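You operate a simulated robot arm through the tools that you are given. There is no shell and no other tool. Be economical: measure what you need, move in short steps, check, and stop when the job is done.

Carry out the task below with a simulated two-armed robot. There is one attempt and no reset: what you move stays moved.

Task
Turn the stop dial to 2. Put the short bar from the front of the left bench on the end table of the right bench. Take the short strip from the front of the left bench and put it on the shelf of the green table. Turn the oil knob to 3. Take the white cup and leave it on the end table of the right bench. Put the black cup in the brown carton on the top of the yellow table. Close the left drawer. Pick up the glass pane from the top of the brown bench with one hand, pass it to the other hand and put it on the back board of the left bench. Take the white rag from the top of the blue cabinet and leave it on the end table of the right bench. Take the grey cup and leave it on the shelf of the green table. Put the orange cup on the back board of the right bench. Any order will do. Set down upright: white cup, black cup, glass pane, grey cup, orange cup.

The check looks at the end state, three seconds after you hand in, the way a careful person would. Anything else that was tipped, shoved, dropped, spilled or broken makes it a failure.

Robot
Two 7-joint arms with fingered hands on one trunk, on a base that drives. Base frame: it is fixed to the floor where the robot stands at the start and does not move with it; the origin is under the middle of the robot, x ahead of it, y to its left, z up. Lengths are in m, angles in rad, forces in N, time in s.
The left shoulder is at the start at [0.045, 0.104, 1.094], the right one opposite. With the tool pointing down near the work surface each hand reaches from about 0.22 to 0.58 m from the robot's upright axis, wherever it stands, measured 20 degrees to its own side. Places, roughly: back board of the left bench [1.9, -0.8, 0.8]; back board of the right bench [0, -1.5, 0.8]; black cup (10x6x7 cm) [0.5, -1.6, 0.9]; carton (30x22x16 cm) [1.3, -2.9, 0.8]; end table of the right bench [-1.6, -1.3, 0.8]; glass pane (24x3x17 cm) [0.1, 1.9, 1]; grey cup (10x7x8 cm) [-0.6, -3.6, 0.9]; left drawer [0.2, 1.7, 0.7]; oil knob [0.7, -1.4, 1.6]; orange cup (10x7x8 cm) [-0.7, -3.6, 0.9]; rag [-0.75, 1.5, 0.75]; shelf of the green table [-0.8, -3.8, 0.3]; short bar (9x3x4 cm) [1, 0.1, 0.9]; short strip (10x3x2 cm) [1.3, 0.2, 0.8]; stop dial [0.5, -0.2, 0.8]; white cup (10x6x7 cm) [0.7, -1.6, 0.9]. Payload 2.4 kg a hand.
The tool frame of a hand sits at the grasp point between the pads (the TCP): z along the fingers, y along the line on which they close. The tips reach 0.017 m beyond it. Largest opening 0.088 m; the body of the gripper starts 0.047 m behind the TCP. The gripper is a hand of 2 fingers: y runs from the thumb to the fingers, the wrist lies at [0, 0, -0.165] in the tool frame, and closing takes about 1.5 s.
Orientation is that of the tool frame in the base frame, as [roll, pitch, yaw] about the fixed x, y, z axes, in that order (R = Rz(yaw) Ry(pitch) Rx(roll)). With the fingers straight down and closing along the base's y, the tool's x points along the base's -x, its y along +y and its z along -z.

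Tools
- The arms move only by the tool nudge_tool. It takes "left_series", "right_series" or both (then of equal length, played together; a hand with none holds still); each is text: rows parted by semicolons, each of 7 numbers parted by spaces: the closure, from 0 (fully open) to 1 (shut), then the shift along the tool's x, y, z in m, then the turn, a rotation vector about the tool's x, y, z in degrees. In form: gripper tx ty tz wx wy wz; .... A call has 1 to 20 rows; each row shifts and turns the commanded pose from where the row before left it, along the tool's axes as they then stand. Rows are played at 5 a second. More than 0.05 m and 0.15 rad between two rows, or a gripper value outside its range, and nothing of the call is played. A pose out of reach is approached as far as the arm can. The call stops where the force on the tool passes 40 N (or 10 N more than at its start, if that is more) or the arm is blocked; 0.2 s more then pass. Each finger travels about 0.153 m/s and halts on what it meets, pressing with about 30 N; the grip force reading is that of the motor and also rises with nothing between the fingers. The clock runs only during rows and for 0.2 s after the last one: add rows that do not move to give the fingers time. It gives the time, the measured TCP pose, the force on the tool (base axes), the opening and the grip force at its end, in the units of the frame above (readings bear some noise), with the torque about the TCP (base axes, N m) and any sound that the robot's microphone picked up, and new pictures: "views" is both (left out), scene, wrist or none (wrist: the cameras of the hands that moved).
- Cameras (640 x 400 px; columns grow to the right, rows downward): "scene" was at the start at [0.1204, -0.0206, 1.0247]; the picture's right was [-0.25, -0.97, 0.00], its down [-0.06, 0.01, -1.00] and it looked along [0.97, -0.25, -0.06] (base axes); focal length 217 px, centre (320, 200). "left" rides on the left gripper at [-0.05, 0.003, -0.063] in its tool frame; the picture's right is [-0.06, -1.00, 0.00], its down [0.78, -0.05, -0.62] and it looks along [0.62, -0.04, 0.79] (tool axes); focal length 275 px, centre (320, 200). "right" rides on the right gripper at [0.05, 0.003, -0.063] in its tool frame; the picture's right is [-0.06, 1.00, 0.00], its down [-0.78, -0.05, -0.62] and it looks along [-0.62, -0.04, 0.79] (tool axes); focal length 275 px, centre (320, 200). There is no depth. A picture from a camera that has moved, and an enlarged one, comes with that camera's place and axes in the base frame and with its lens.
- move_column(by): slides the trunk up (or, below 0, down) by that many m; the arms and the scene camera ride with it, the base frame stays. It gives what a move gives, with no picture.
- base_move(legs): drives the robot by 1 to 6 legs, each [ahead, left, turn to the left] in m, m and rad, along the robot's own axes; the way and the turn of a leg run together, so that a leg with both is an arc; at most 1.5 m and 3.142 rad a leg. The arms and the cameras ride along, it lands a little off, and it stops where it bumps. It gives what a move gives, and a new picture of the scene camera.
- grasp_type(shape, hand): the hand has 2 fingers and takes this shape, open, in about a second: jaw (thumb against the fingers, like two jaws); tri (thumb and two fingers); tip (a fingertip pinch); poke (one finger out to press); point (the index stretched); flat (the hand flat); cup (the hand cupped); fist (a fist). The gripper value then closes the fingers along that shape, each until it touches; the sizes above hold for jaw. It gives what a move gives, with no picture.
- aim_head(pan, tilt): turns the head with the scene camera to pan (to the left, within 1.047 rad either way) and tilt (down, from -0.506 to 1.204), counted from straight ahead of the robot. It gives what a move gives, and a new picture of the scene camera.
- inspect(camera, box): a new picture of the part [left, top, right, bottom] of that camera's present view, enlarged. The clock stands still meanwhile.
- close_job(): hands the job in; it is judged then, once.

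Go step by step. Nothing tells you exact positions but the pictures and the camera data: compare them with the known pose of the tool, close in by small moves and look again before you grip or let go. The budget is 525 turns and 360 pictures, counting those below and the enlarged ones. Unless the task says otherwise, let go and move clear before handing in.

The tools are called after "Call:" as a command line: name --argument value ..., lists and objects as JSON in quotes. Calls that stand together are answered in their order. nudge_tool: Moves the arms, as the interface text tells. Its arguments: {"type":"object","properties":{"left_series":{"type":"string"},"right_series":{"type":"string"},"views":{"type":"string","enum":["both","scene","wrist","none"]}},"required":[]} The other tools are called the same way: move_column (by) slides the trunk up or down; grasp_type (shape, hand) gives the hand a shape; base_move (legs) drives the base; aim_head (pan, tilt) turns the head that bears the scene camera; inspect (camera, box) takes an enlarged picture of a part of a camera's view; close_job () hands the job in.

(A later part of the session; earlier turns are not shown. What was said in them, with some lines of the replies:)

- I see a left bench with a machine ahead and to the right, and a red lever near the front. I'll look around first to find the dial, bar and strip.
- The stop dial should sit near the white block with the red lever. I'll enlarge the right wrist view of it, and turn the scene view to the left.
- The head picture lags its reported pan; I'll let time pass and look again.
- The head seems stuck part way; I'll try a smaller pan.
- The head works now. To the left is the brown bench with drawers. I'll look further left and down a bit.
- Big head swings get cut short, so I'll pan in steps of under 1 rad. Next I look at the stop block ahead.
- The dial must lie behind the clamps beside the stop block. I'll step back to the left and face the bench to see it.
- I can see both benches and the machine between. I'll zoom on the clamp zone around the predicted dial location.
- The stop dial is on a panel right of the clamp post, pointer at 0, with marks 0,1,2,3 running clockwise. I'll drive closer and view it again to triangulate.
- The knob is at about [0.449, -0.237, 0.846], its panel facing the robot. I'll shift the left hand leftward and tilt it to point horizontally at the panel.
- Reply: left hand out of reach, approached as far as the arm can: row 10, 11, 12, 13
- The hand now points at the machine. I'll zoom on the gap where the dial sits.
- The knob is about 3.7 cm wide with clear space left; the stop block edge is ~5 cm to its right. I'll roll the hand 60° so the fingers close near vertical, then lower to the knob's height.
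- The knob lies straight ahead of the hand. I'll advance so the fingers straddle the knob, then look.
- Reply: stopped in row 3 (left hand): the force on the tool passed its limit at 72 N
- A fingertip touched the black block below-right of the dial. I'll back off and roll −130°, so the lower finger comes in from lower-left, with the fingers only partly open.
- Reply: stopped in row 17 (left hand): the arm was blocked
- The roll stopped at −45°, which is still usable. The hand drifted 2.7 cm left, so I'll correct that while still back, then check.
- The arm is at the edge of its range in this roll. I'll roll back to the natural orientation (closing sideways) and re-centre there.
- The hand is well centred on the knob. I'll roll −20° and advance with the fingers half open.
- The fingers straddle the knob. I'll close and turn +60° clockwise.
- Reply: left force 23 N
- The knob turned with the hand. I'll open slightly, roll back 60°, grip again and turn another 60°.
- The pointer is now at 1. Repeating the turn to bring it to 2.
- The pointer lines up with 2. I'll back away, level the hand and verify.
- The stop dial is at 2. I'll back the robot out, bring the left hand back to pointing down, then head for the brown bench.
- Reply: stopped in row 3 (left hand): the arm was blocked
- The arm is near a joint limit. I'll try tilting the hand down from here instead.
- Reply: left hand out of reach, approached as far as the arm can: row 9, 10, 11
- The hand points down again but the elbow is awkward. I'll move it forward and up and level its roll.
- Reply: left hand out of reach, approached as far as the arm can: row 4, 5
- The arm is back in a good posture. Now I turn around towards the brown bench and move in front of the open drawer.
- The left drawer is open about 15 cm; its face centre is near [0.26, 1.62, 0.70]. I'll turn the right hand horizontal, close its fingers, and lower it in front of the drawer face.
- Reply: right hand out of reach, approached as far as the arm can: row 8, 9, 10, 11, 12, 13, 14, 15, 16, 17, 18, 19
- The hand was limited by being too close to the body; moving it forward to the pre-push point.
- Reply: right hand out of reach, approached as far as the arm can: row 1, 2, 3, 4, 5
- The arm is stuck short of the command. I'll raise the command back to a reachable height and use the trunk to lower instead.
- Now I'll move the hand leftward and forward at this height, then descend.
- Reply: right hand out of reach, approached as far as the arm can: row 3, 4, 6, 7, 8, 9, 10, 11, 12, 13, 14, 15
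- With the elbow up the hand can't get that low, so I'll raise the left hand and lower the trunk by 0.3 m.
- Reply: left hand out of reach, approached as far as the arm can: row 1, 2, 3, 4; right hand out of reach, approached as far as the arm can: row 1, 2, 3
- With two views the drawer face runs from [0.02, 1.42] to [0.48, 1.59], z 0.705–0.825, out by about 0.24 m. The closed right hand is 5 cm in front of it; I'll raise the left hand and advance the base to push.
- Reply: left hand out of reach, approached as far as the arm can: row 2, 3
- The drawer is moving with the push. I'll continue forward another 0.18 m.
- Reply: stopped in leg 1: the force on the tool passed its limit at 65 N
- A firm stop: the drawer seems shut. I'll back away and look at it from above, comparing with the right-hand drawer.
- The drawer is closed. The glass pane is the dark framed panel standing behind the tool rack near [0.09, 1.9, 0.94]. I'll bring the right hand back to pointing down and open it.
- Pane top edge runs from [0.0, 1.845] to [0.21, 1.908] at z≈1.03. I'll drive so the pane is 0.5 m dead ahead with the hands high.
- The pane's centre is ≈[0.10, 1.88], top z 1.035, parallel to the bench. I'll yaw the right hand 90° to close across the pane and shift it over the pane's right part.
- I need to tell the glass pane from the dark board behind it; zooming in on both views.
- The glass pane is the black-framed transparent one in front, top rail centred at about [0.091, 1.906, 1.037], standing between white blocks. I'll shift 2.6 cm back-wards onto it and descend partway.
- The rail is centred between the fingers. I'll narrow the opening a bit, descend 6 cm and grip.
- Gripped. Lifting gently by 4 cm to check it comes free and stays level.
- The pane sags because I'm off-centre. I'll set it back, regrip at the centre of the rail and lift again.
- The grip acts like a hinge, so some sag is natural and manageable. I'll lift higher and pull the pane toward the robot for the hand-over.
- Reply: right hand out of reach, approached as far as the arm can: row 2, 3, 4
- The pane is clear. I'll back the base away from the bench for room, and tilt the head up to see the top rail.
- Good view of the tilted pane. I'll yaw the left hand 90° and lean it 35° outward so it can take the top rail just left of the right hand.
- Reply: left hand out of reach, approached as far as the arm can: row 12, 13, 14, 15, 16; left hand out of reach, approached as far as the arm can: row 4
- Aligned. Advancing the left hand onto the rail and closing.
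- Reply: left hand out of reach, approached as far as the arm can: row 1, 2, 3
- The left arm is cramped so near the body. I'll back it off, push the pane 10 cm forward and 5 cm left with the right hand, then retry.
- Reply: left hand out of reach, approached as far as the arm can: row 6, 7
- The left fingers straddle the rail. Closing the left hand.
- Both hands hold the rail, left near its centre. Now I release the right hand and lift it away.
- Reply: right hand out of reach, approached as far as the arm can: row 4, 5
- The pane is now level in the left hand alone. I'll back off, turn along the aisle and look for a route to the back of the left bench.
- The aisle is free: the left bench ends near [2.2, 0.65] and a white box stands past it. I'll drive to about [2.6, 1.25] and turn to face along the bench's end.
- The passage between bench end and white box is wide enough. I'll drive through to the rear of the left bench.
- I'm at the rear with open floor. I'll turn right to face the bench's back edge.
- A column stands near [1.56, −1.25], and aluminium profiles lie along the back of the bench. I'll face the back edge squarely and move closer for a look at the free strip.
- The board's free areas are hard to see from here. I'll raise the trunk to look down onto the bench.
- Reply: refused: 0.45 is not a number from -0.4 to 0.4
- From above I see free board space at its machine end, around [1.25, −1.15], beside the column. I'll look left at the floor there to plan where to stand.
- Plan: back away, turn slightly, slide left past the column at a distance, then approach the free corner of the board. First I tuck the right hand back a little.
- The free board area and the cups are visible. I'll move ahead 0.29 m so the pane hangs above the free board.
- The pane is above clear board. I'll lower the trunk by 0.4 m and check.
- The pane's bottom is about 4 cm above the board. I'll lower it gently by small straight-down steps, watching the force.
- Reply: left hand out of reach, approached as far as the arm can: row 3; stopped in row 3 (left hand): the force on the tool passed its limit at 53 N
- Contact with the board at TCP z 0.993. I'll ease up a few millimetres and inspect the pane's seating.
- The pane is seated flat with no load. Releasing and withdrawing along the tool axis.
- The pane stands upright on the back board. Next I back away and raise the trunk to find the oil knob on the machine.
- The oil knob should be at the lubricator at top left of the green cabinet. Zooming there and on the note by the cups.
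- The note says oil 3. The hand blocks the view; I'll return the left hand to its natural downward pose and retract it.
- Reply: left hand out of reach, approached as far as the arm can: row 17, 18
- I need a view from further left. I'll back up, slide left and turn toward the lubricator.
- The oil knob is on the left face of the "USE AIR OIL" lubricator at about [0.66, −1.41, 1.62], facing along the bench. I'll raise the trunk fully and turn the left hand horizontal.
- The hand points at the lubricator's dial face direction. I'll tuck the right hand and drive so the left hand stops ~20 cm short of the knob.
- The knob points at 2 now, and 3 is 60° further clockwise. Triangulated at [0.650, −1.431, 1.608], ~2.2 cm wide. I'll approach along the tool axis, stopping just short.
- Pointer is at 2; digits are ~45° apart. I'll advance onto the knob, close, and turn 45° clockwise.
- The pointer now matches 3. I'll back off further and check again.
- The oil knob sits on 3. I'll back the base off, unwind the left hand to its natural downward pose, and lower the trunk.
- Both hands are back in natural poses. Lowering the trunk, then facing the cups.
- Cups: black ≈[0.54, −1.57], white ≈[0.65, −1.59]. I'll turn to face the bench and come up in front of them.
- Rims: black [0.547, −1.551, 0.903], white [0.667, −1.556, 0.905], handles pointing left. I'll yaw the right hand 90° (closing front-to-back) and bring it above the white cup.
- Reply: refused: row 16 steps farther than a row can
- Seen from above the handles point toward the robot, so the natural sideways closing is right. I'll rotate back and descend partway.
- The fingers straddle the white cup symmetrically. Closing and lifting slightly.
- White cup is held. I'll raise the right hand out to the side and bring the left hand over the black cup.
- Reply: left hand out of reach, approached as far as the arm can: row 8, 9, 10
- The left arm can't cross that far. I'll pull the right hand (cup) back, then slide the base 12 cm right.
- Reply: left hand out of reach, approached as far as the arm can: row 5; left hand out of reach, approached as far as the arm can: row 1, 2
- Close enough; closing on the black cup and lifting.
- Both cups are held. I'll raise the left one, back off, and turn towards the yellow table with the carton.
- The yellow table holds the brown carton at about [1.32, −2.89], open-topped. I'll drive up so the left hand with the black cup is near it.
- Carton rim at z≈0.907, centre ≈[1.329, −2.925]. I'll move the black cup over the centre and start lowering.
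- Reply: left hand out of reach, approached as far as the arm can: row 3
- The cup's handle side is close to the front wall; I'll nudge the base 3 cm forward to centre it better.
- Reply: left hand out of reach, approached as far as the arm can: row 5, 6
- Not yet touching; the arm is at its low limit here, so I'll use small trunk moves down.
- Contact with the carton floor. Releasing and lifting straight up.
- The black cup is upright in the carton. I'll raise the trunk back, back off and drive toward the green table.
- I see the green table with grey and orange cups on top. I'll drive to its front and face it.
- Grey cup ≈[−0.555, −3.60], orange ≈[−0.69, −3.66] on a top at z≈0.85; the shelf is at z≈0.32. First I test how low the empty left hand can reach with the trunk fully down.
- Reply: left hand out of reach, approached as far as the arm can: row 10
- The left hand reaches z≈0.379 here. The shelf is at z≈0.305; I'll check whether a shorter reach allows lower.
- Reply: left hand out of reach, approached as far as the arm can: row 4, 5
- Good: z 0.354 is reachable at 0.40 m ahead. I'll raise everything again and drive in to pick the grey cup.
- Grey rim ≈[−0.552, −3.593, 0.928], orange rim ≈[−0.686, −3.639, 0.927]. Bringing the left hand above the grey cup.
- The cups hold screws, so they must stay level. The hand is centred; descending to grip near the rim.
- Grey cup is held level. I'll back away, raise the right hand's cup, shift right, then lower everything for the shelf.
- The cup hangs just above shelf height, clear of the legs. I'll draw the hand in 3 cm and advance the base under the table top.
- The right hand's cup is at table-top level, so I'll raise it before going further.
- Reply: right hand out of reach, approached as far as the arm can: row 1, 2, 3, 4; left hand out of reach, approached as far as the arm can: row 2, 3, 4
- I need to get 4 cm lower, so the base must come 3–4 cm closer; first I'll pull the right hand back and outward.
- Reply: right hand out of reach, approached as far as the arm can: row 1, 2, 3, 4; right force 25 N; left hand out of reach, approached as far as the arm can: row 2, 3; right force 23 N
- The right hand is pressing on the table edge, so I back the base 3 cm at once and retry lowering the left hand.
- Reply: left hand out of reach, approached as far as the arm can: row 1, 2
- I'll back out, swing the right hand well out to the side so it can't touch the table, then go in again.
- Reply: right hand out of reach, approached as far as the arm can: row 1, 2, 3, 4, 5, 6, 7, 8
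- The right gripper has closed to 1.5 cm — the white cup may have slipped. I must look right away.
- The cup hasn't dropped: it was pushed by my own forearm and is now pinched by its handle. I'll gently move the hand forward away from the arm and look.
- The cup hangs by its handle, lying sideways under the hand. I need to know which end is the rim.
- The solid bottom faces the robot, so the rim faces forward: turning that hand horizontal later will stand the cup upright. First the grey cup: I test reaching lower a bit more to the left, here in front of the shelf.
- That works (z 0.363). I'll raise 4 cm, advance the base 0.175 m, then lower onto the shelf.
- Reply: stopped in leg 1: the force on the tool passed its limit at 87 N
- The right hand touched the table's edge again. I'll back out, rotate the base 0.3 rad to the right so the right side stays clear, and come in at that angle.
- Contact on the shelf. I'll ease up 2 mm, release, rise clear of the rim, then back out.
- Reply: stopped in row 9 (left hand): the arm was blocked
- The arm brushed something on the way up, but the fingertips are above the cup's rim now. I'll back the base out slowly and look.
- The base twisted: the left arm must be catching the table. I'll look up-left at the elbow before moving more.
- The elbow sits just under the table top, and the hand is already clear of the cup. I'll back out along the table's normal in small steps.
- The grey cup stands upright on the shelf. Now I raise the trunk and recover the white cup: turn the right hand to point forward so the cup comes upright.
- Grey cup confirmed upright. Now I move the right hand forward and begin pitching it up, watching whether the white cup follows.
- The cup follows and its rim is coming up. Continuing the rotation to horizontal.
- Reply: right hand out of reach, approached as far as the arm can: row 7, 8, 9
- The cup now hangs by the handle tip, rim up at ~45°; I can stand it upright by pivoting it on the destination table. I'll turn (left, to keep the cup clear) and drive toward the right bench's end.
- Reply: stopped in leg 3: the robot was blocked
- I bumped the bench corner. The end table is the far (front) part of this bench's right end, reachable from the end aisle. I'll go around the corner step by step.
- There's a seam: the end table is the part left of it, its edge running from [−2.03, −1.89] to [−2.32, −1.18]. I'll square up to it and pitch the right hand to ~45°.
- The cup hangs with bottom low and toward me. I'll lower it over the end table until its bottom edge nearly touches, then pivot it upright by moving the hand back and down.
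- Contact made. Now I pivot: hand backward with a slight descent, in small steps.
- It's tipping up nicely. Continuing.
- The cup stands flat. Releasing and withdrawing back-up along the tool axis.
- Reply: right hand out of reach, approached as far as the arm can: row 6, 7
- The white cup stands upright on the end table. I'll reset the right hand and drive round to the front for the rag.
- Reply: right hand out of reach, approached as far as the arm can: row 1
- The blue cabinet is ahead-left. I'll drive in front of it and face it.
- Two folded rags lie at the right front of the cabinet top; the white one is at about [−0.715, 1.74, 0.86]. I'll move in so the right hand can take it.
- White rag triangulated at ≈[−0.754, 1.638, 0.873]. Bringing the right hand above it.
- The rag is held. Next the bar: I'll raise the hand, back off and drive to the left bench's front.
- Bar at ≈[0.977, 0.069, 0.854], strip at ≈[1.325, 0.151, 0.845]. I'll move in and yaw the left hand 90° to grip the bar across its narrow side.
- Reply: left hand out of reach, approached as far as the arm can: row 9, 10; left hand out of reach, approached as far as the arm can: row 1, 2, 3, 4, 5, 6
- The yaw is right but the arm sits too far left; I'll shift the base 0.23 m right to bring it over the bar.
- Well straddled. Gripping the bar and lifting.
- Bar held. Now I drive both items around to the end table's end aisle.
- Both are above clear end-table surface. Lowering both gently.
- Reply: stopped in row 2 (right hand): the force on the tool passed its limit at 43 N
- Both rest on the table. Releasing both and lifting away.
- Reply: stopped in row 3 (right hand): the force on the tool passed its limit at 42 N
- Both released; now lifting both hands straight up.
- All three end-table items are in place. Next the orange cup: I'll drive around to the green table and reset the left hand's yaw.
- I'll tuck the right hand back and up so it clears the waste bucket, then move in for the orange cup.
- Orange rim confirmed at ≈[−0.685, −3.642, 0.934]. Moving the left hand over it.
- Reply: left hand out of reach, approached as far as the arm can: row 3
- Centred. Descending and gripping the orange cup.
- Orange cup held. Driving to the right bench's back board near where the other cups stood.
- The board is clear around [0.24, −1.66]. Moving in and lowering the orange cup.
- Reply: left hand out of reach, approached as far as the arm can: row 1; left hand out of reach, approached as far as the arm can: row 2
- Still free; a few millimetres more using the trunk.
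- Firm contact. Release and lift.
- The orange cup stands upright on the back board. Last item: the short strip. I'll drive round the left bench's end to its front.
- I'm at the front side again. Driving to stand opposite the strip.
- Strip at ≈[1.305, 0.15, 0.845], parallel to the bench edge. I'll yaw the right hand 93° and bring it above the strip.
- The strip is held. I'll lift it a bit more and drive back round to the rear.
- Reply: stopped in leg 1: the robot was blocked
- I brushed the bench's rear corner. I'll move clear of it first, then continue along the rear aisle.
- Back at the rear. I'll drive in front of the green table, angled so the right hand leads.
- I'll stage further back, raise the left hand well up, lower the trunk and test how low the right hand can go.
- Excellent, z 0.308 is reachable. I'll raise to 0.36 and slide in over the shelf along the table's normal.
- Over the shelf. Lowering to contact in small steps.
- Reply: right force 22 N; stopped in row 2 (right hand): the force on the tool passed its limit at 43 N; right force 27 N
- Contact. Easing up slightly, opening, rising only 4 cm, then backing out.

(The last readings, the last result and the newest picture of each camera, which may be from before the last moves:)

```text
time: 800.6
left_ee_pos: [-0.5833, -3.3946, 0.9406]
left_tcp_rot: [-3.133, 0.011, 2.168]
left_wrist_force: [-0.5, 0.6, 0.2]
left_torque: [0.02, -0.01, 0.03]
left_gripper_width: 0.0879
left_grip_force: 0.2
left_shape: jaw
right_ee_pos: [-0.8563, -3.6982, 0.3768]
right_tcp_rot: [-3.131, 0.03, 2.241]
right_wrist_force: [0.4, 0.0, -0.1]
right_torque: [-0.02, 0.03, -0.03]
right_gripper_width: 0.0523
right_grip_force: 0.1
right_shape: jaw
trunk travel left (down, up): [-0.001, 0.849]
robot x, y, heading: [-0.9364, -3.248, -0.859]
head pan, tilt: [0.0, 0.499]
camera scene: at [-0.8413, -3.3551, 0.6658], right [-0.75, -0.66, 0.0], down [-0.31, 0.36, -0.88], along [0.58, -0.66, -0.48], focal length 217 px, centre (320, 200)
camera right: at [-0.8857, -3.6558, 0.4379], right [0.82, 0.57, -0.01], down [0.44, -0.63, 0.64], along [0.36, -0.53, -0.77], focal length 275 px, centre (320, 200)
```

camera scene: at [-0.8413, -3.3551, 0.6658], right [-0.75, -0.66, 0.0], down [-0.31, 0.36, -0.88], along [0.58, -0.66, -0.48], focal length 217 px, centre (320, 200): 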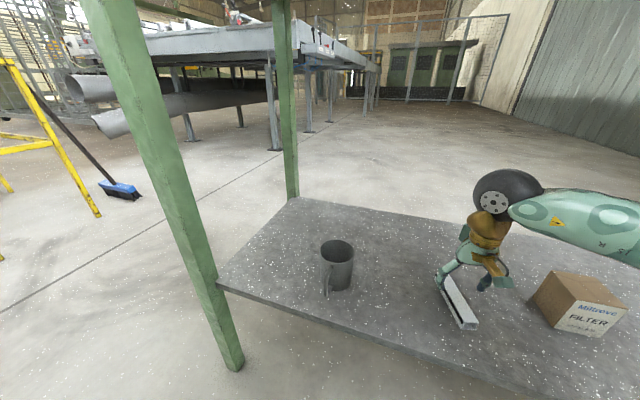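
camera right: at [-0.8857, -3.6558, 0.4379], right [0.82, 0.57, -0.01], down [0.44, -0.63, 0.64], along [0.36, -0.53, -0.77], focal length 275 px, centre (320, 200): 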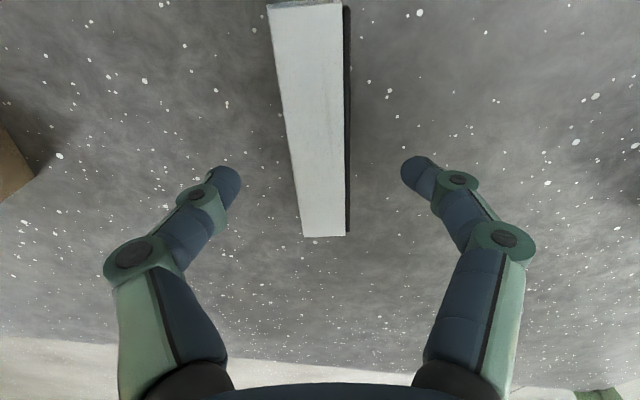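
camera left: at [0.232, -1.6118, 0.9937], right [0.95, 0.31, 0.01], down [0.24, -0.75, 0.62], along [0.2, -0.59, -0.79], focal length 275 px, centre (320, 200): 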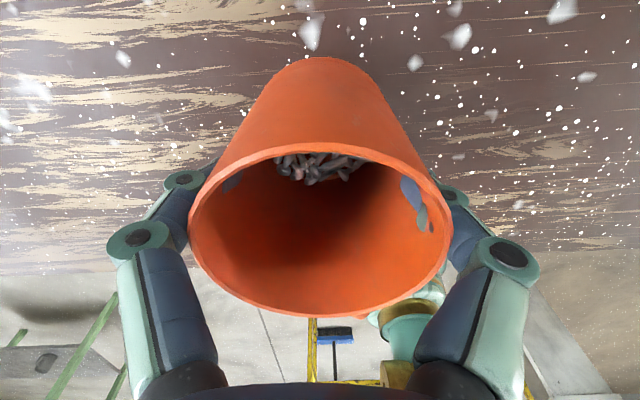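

The strip lies on the shelf; backing straight out.

Call:
base_move --legs '[[-0.15, 0.053, 0], [-0.3, 0.1, 0]]'

Call:
aim_head --pan -0.2 --tilt 0.3

Call:
inspect --camera "scene" --box '[160, 120, 480, 320]'

```text
time: 803.7
left_ee_pos: [-0.7645, -2.9545, 0.9388]
left_tcp_rot: [-3.133, 0.012, 2.155]
left_wrist_force: [0.5, -0.1, -0.1]
left_torque: [0.03, -0.01, 0.01]
left_gripper_width: 0.0877
left_grip_force: 0.1
left_shape: jaw
right_ee_pos: [-1.0401, -3.2539, 0.3769]
right_tcp_rot: [-3.133, 0.032, 2.23]
right_wrist_force: [0.2, 0.1, 0.2]
right_torque: [0.01, 0.03, 0.01]
right_gripper_width: 0.0525
right_grip_force: 0.2
right_shape: jaw
trunk travel left (down, up): [-0.001, 0.849]
robot x, y, heading: [-1.1103, -2.8073, -0.87]
head pan, tilt: [0.0, 0.499]
camera scene: at [-1.0221, -2.9113, 0.6658], right [-0.76, -0.65, 0.0], down [-0.31, 0.36, -0.88], along [0.57, -0.67, -0.48], focal length 217 px, centre (320, 200)
```

scene: 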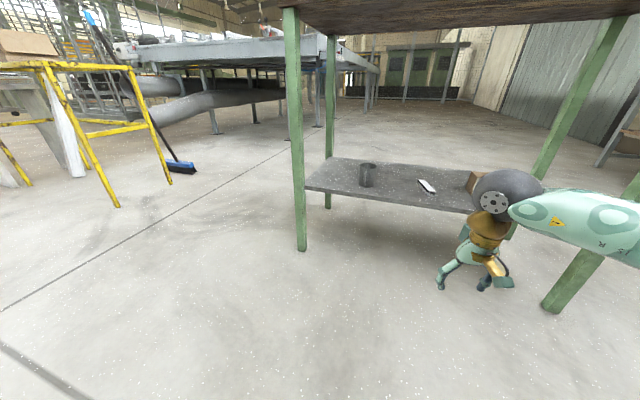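

```text
time: 804.4
left_ee_pos: [-0.765, -2.9535, 0.9395]
left_tcp_rot: [-3.131, 0.012, 2.156]
left_wrist_force: [0.0, -1.0, -0.8]
left_torque: [0.02, 0.05, 0.02]
left_gripper_width: 0.0878
left_grip_force: 0.1
left_shape: jaw
right_ee_pos: [-1.0397, -3.2547, 0.3759]
right_tcp_rot: [-3.132, 0.031, 2.23]
right_wrist_force: [-0.3, 0.5, 0.9]
right_torque: [-0.01, 0.0, 0.0]
right_gripper_width: 0.0524
right_grip_force: 0.1
right_shape: jaw
trunk travel left (down, up): [-0.001, 0.849]
robot x, y, heading: [-1.1092, -2.8058, -0.868]
head pan, tilt: [-0.201, 0.3]
camera scene: at [-1.0359, -2.9238, 0.6842], right [-0.88, -0.48, 0.0], down [-0.14, 0.26, -0.95], along [0.46, -0.84, -0.3], focal length 217 px, centre (320, 200)
```

scene: 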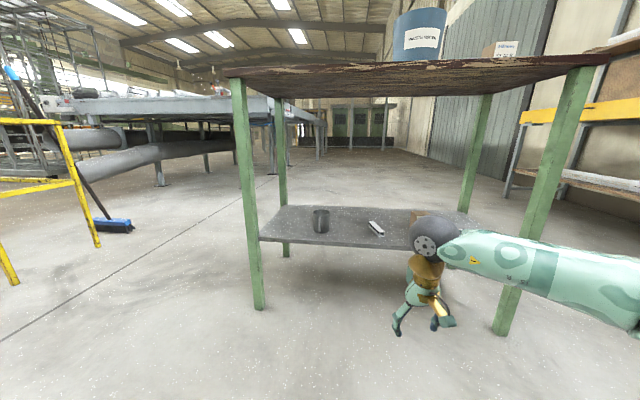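

```text
2.00 times, centred on (320, 220) of scene
camera zoom: at [-1.0359, -2.9238, 0.6842], right [-0.88, -0.48, 0.0], down [-0.14, 0.26, -0.95], along [0.46, -0.84, -0.3], focal length 434 px, centre (320, 160)
```

zoom: 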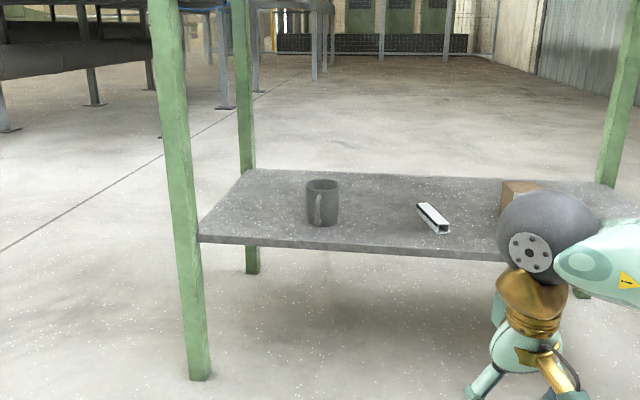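

Everything is placed. One last check on the pane and orange cup after my bump into the bench corner: I raise up and take a look from the rear aisle.

Call:
nudge_tool --right_series "0 0 0 -.04 0 0 0;0 0 0 -.04 0 0 0;0 0 0 -.04 0 0 0;0 0 0 -.04 0 0 0;0 0 0 -.04 0 0 0;0 0 0 -.04 0 0 0;0 0 0 -.04 0 0 0;0 0 0 -.04 0 0 0;0 0 0 0 0 0 0" --views "none"

Call:
move_column --by 0.32

Call:
base_move --legs '[[0, 0, 1.2], [1.3, 0, 0], [0, 0, 0.8]]'

Call:
aim_head --pan 0.2 --tilt 0.2

```text
time: 806.4
left_ee_pos: [-0.7638, -2.9531, 0.9381]
left_tcp_rot: [-3.133, 0.012, 2.155]
left_wrist_force: [0.0, -0.8, -0.9]
left_torque: [0.02, 0.01, 0.0]
left_gripper_width: 0.0878
left_grip_force: 0.0
left_shape: jaw
right_ee_pos: [-1.0406, -3.2465, 0.6948]
right_tcp_rot: [-3.131, 0.031, 2.229]
right_wrist_force: [0.2, 0.2, 0.3]
right_torque: [-0.01, 0.01, 0.01]
right_gripper_width: 0.0881
right_grip_force: 0.1
right_shape: jaw
trunk travel left (down, up): [-0.001, 0.849]
robot x, y, heading: [-1.114, -2.808, -0.863]
head pan, tilt: [-0.201, 0.3]
```

```text
time: 809.6
left_ee_pos: [-0.7662, -2.9538, 1.2582]
left_tcp_rot: [-3.133, 0.012, 2.155]
left_wrist_force: [0.4, 0.6, 0.3]
left_torque: [0.01, 0.01, 0.0]
left_gripper_width: 0.0878
left_grip_force: 0.0
left_shape: jaw
right_ee_pos: [-1.043, -3.2446, 1.0164]
right_tcp_rot: [-3.13, 0.031, 2.231]
right_wrist_force: [0.4, -1.0, 0.1]
right_torque: [0.02, 0.0, 0.02]
right_gripper_width: 0.0879
right_grip_force: 0.0
right_shape: jaw
trunk travel left (down, up): [-0.321, 0.529]
robot x, y, heading: [-1.1126, -2.808, -0.867]
head pan, tilt: [-0.201, 0.3]
```

```text
time: 821.2
left_ee_pos: [0.1392, -2.0205, 1.2597]
left_tcp_rot: [-3.133, 0.012, -2.155]
left_wrist_force: [0.1, -0.8, -0.7]
left_torque: [-0.01, 0.01, -0.02]
left_gripper_width: 0.088
left_grip_force: 0.1
left_shape: jaw
right_ee_pos: [0.5165, -2.1625, 1.0164]
right_tcp_rot: [-3.13, 0.031, -2.079]
right_wrist_force: [0.8, 0.1, 0.0]
right_torque: [-0.01, 0.0, 0.02]
right_gripper_width: 0.0879
right_grip_force: 0.1
right_shape: jaw
trunk travel left (down, up): [-0.321, 0.529]
robot x, y, heading: [0.1352, -2.4024, 1.112]
head pan, tilt: [-0.201, 0.3]
camera scene: at [0.212, -2.2925, 0.9982], right [0.79, -0.62, 0.0], down [-0.18, -0.23, -0.96], along [0.59, 0.75, -0.3], focal length 217 px, centre (320, 200)
```

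scene: 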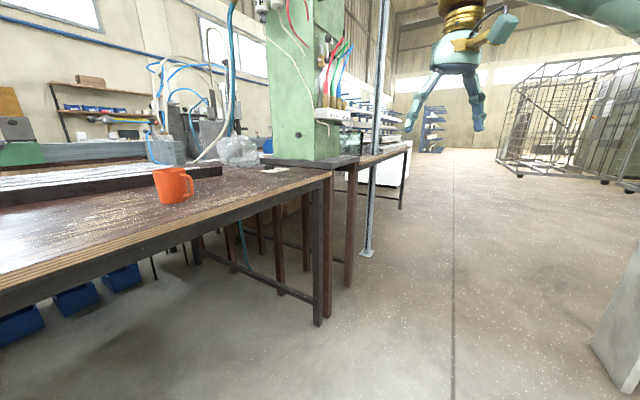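

```text
time: 822.1
left_ee_pos: [0.1394, -2.0199, 1.2594]
left_tcp_rot: [-3.133, 0.013, -2.154]
left_wrist_force: [-0.7, -0.1, -0.2]
left_torque: [-0.02, 0.02, 0.0]
left_gripper_width: 0.0881
left_grip_force: 0.0
left_shape: jaw
right_ee_pos: [0.5169, -2.1638, 1.0161]
right_tcp_rot: [-3.13, 0.031, -2.078]
right_wrist_force: [-0.4, 0.1, -0.3]
right_torque: [0.0, 0.0, -0.01]
right_gripper_width: 0.0879
right_grip_force: 0.1
right_shape: jaw
trunk travel left (down, up): [-0.321, 0.529]
robot x, y, heading: [0.1408, -2.3992, 1.109]
head pan, tilt: [0.201, 0.201]
camera scene: at [0.1787, -2.2761, 1.0075], right [0.97, -0.26, 0.0], down [-0.05, -0.19, -0.98], along [0.25, 0.95, -0.2], focal length 217 px, centre (320, 200)
```

scene: 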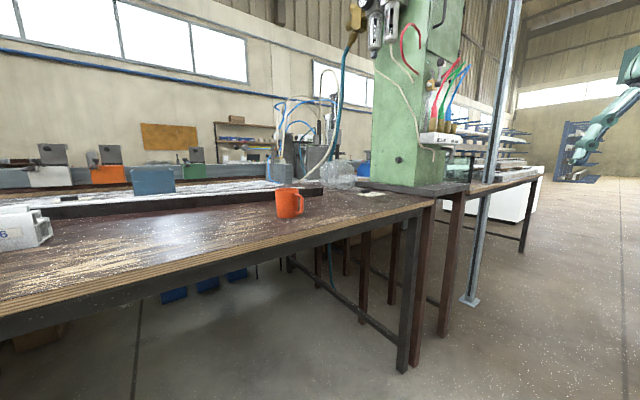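

Call:
inspect --camera "scene" --box '[420, 120, 540, 200]'

```text
5.00 times, centred on (480, 160) of scene
camera zoom: at [0.1787, -2.2761, 1.0075], right [0.97, -0.26, 0.0], down [-0.05, -0.19, -0.98], along [0.25, 0.95, -0.2], focal length 1085 px, centre (-480, 400)
```

zoom: 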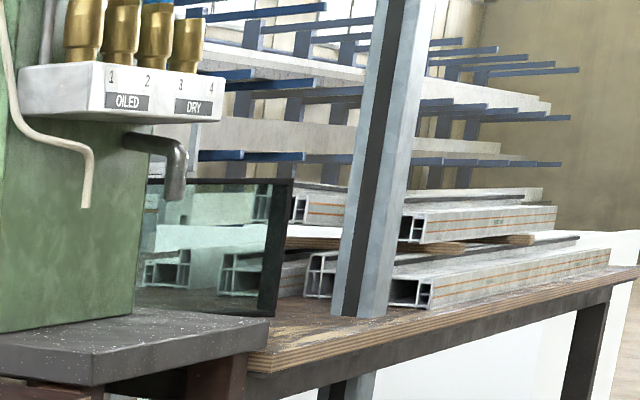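

The pane still stands upright on the left bench's back board, and the orange cup stands upright too. All the items are placed and both hands are clear, so I'm handing in.

Call:
close_job

```text
The job is handed in.
```

I've handed the job in with every step of the task carried out; the result hasn't come back yet.

- **Dials and drawer:** The stop dial is at 2, the oil knob is at 3, and the left drawer is closed.
- **End table of the right bench:** The white cup, the short bar and the rag are there. The cup slipped in the grip on the way, but I stood it upright again on the table.
- **Yellow table:** The black cup is upright in the carton.
- **Back boards:** I passed the glass pane from hand to hand and stood it upright on the left bench's back board. The orange cup is upright on the right bench's back board.
- **Shelf of the green table:** The grey cup is upright there with its screws still in it, and the short strip lies beside it.

**Bumps on the way:** A hand pressed the green table's edge (up to 87 N in one spike), and the left arm caught under its top. The base bumped the left bench's back-left corner once and the right bench's corner once. I saw nothing moved or tipped: I checked the green table's feet, and saw the pane and orange cup standing at the end. I didn't look at the other items again after placing them.
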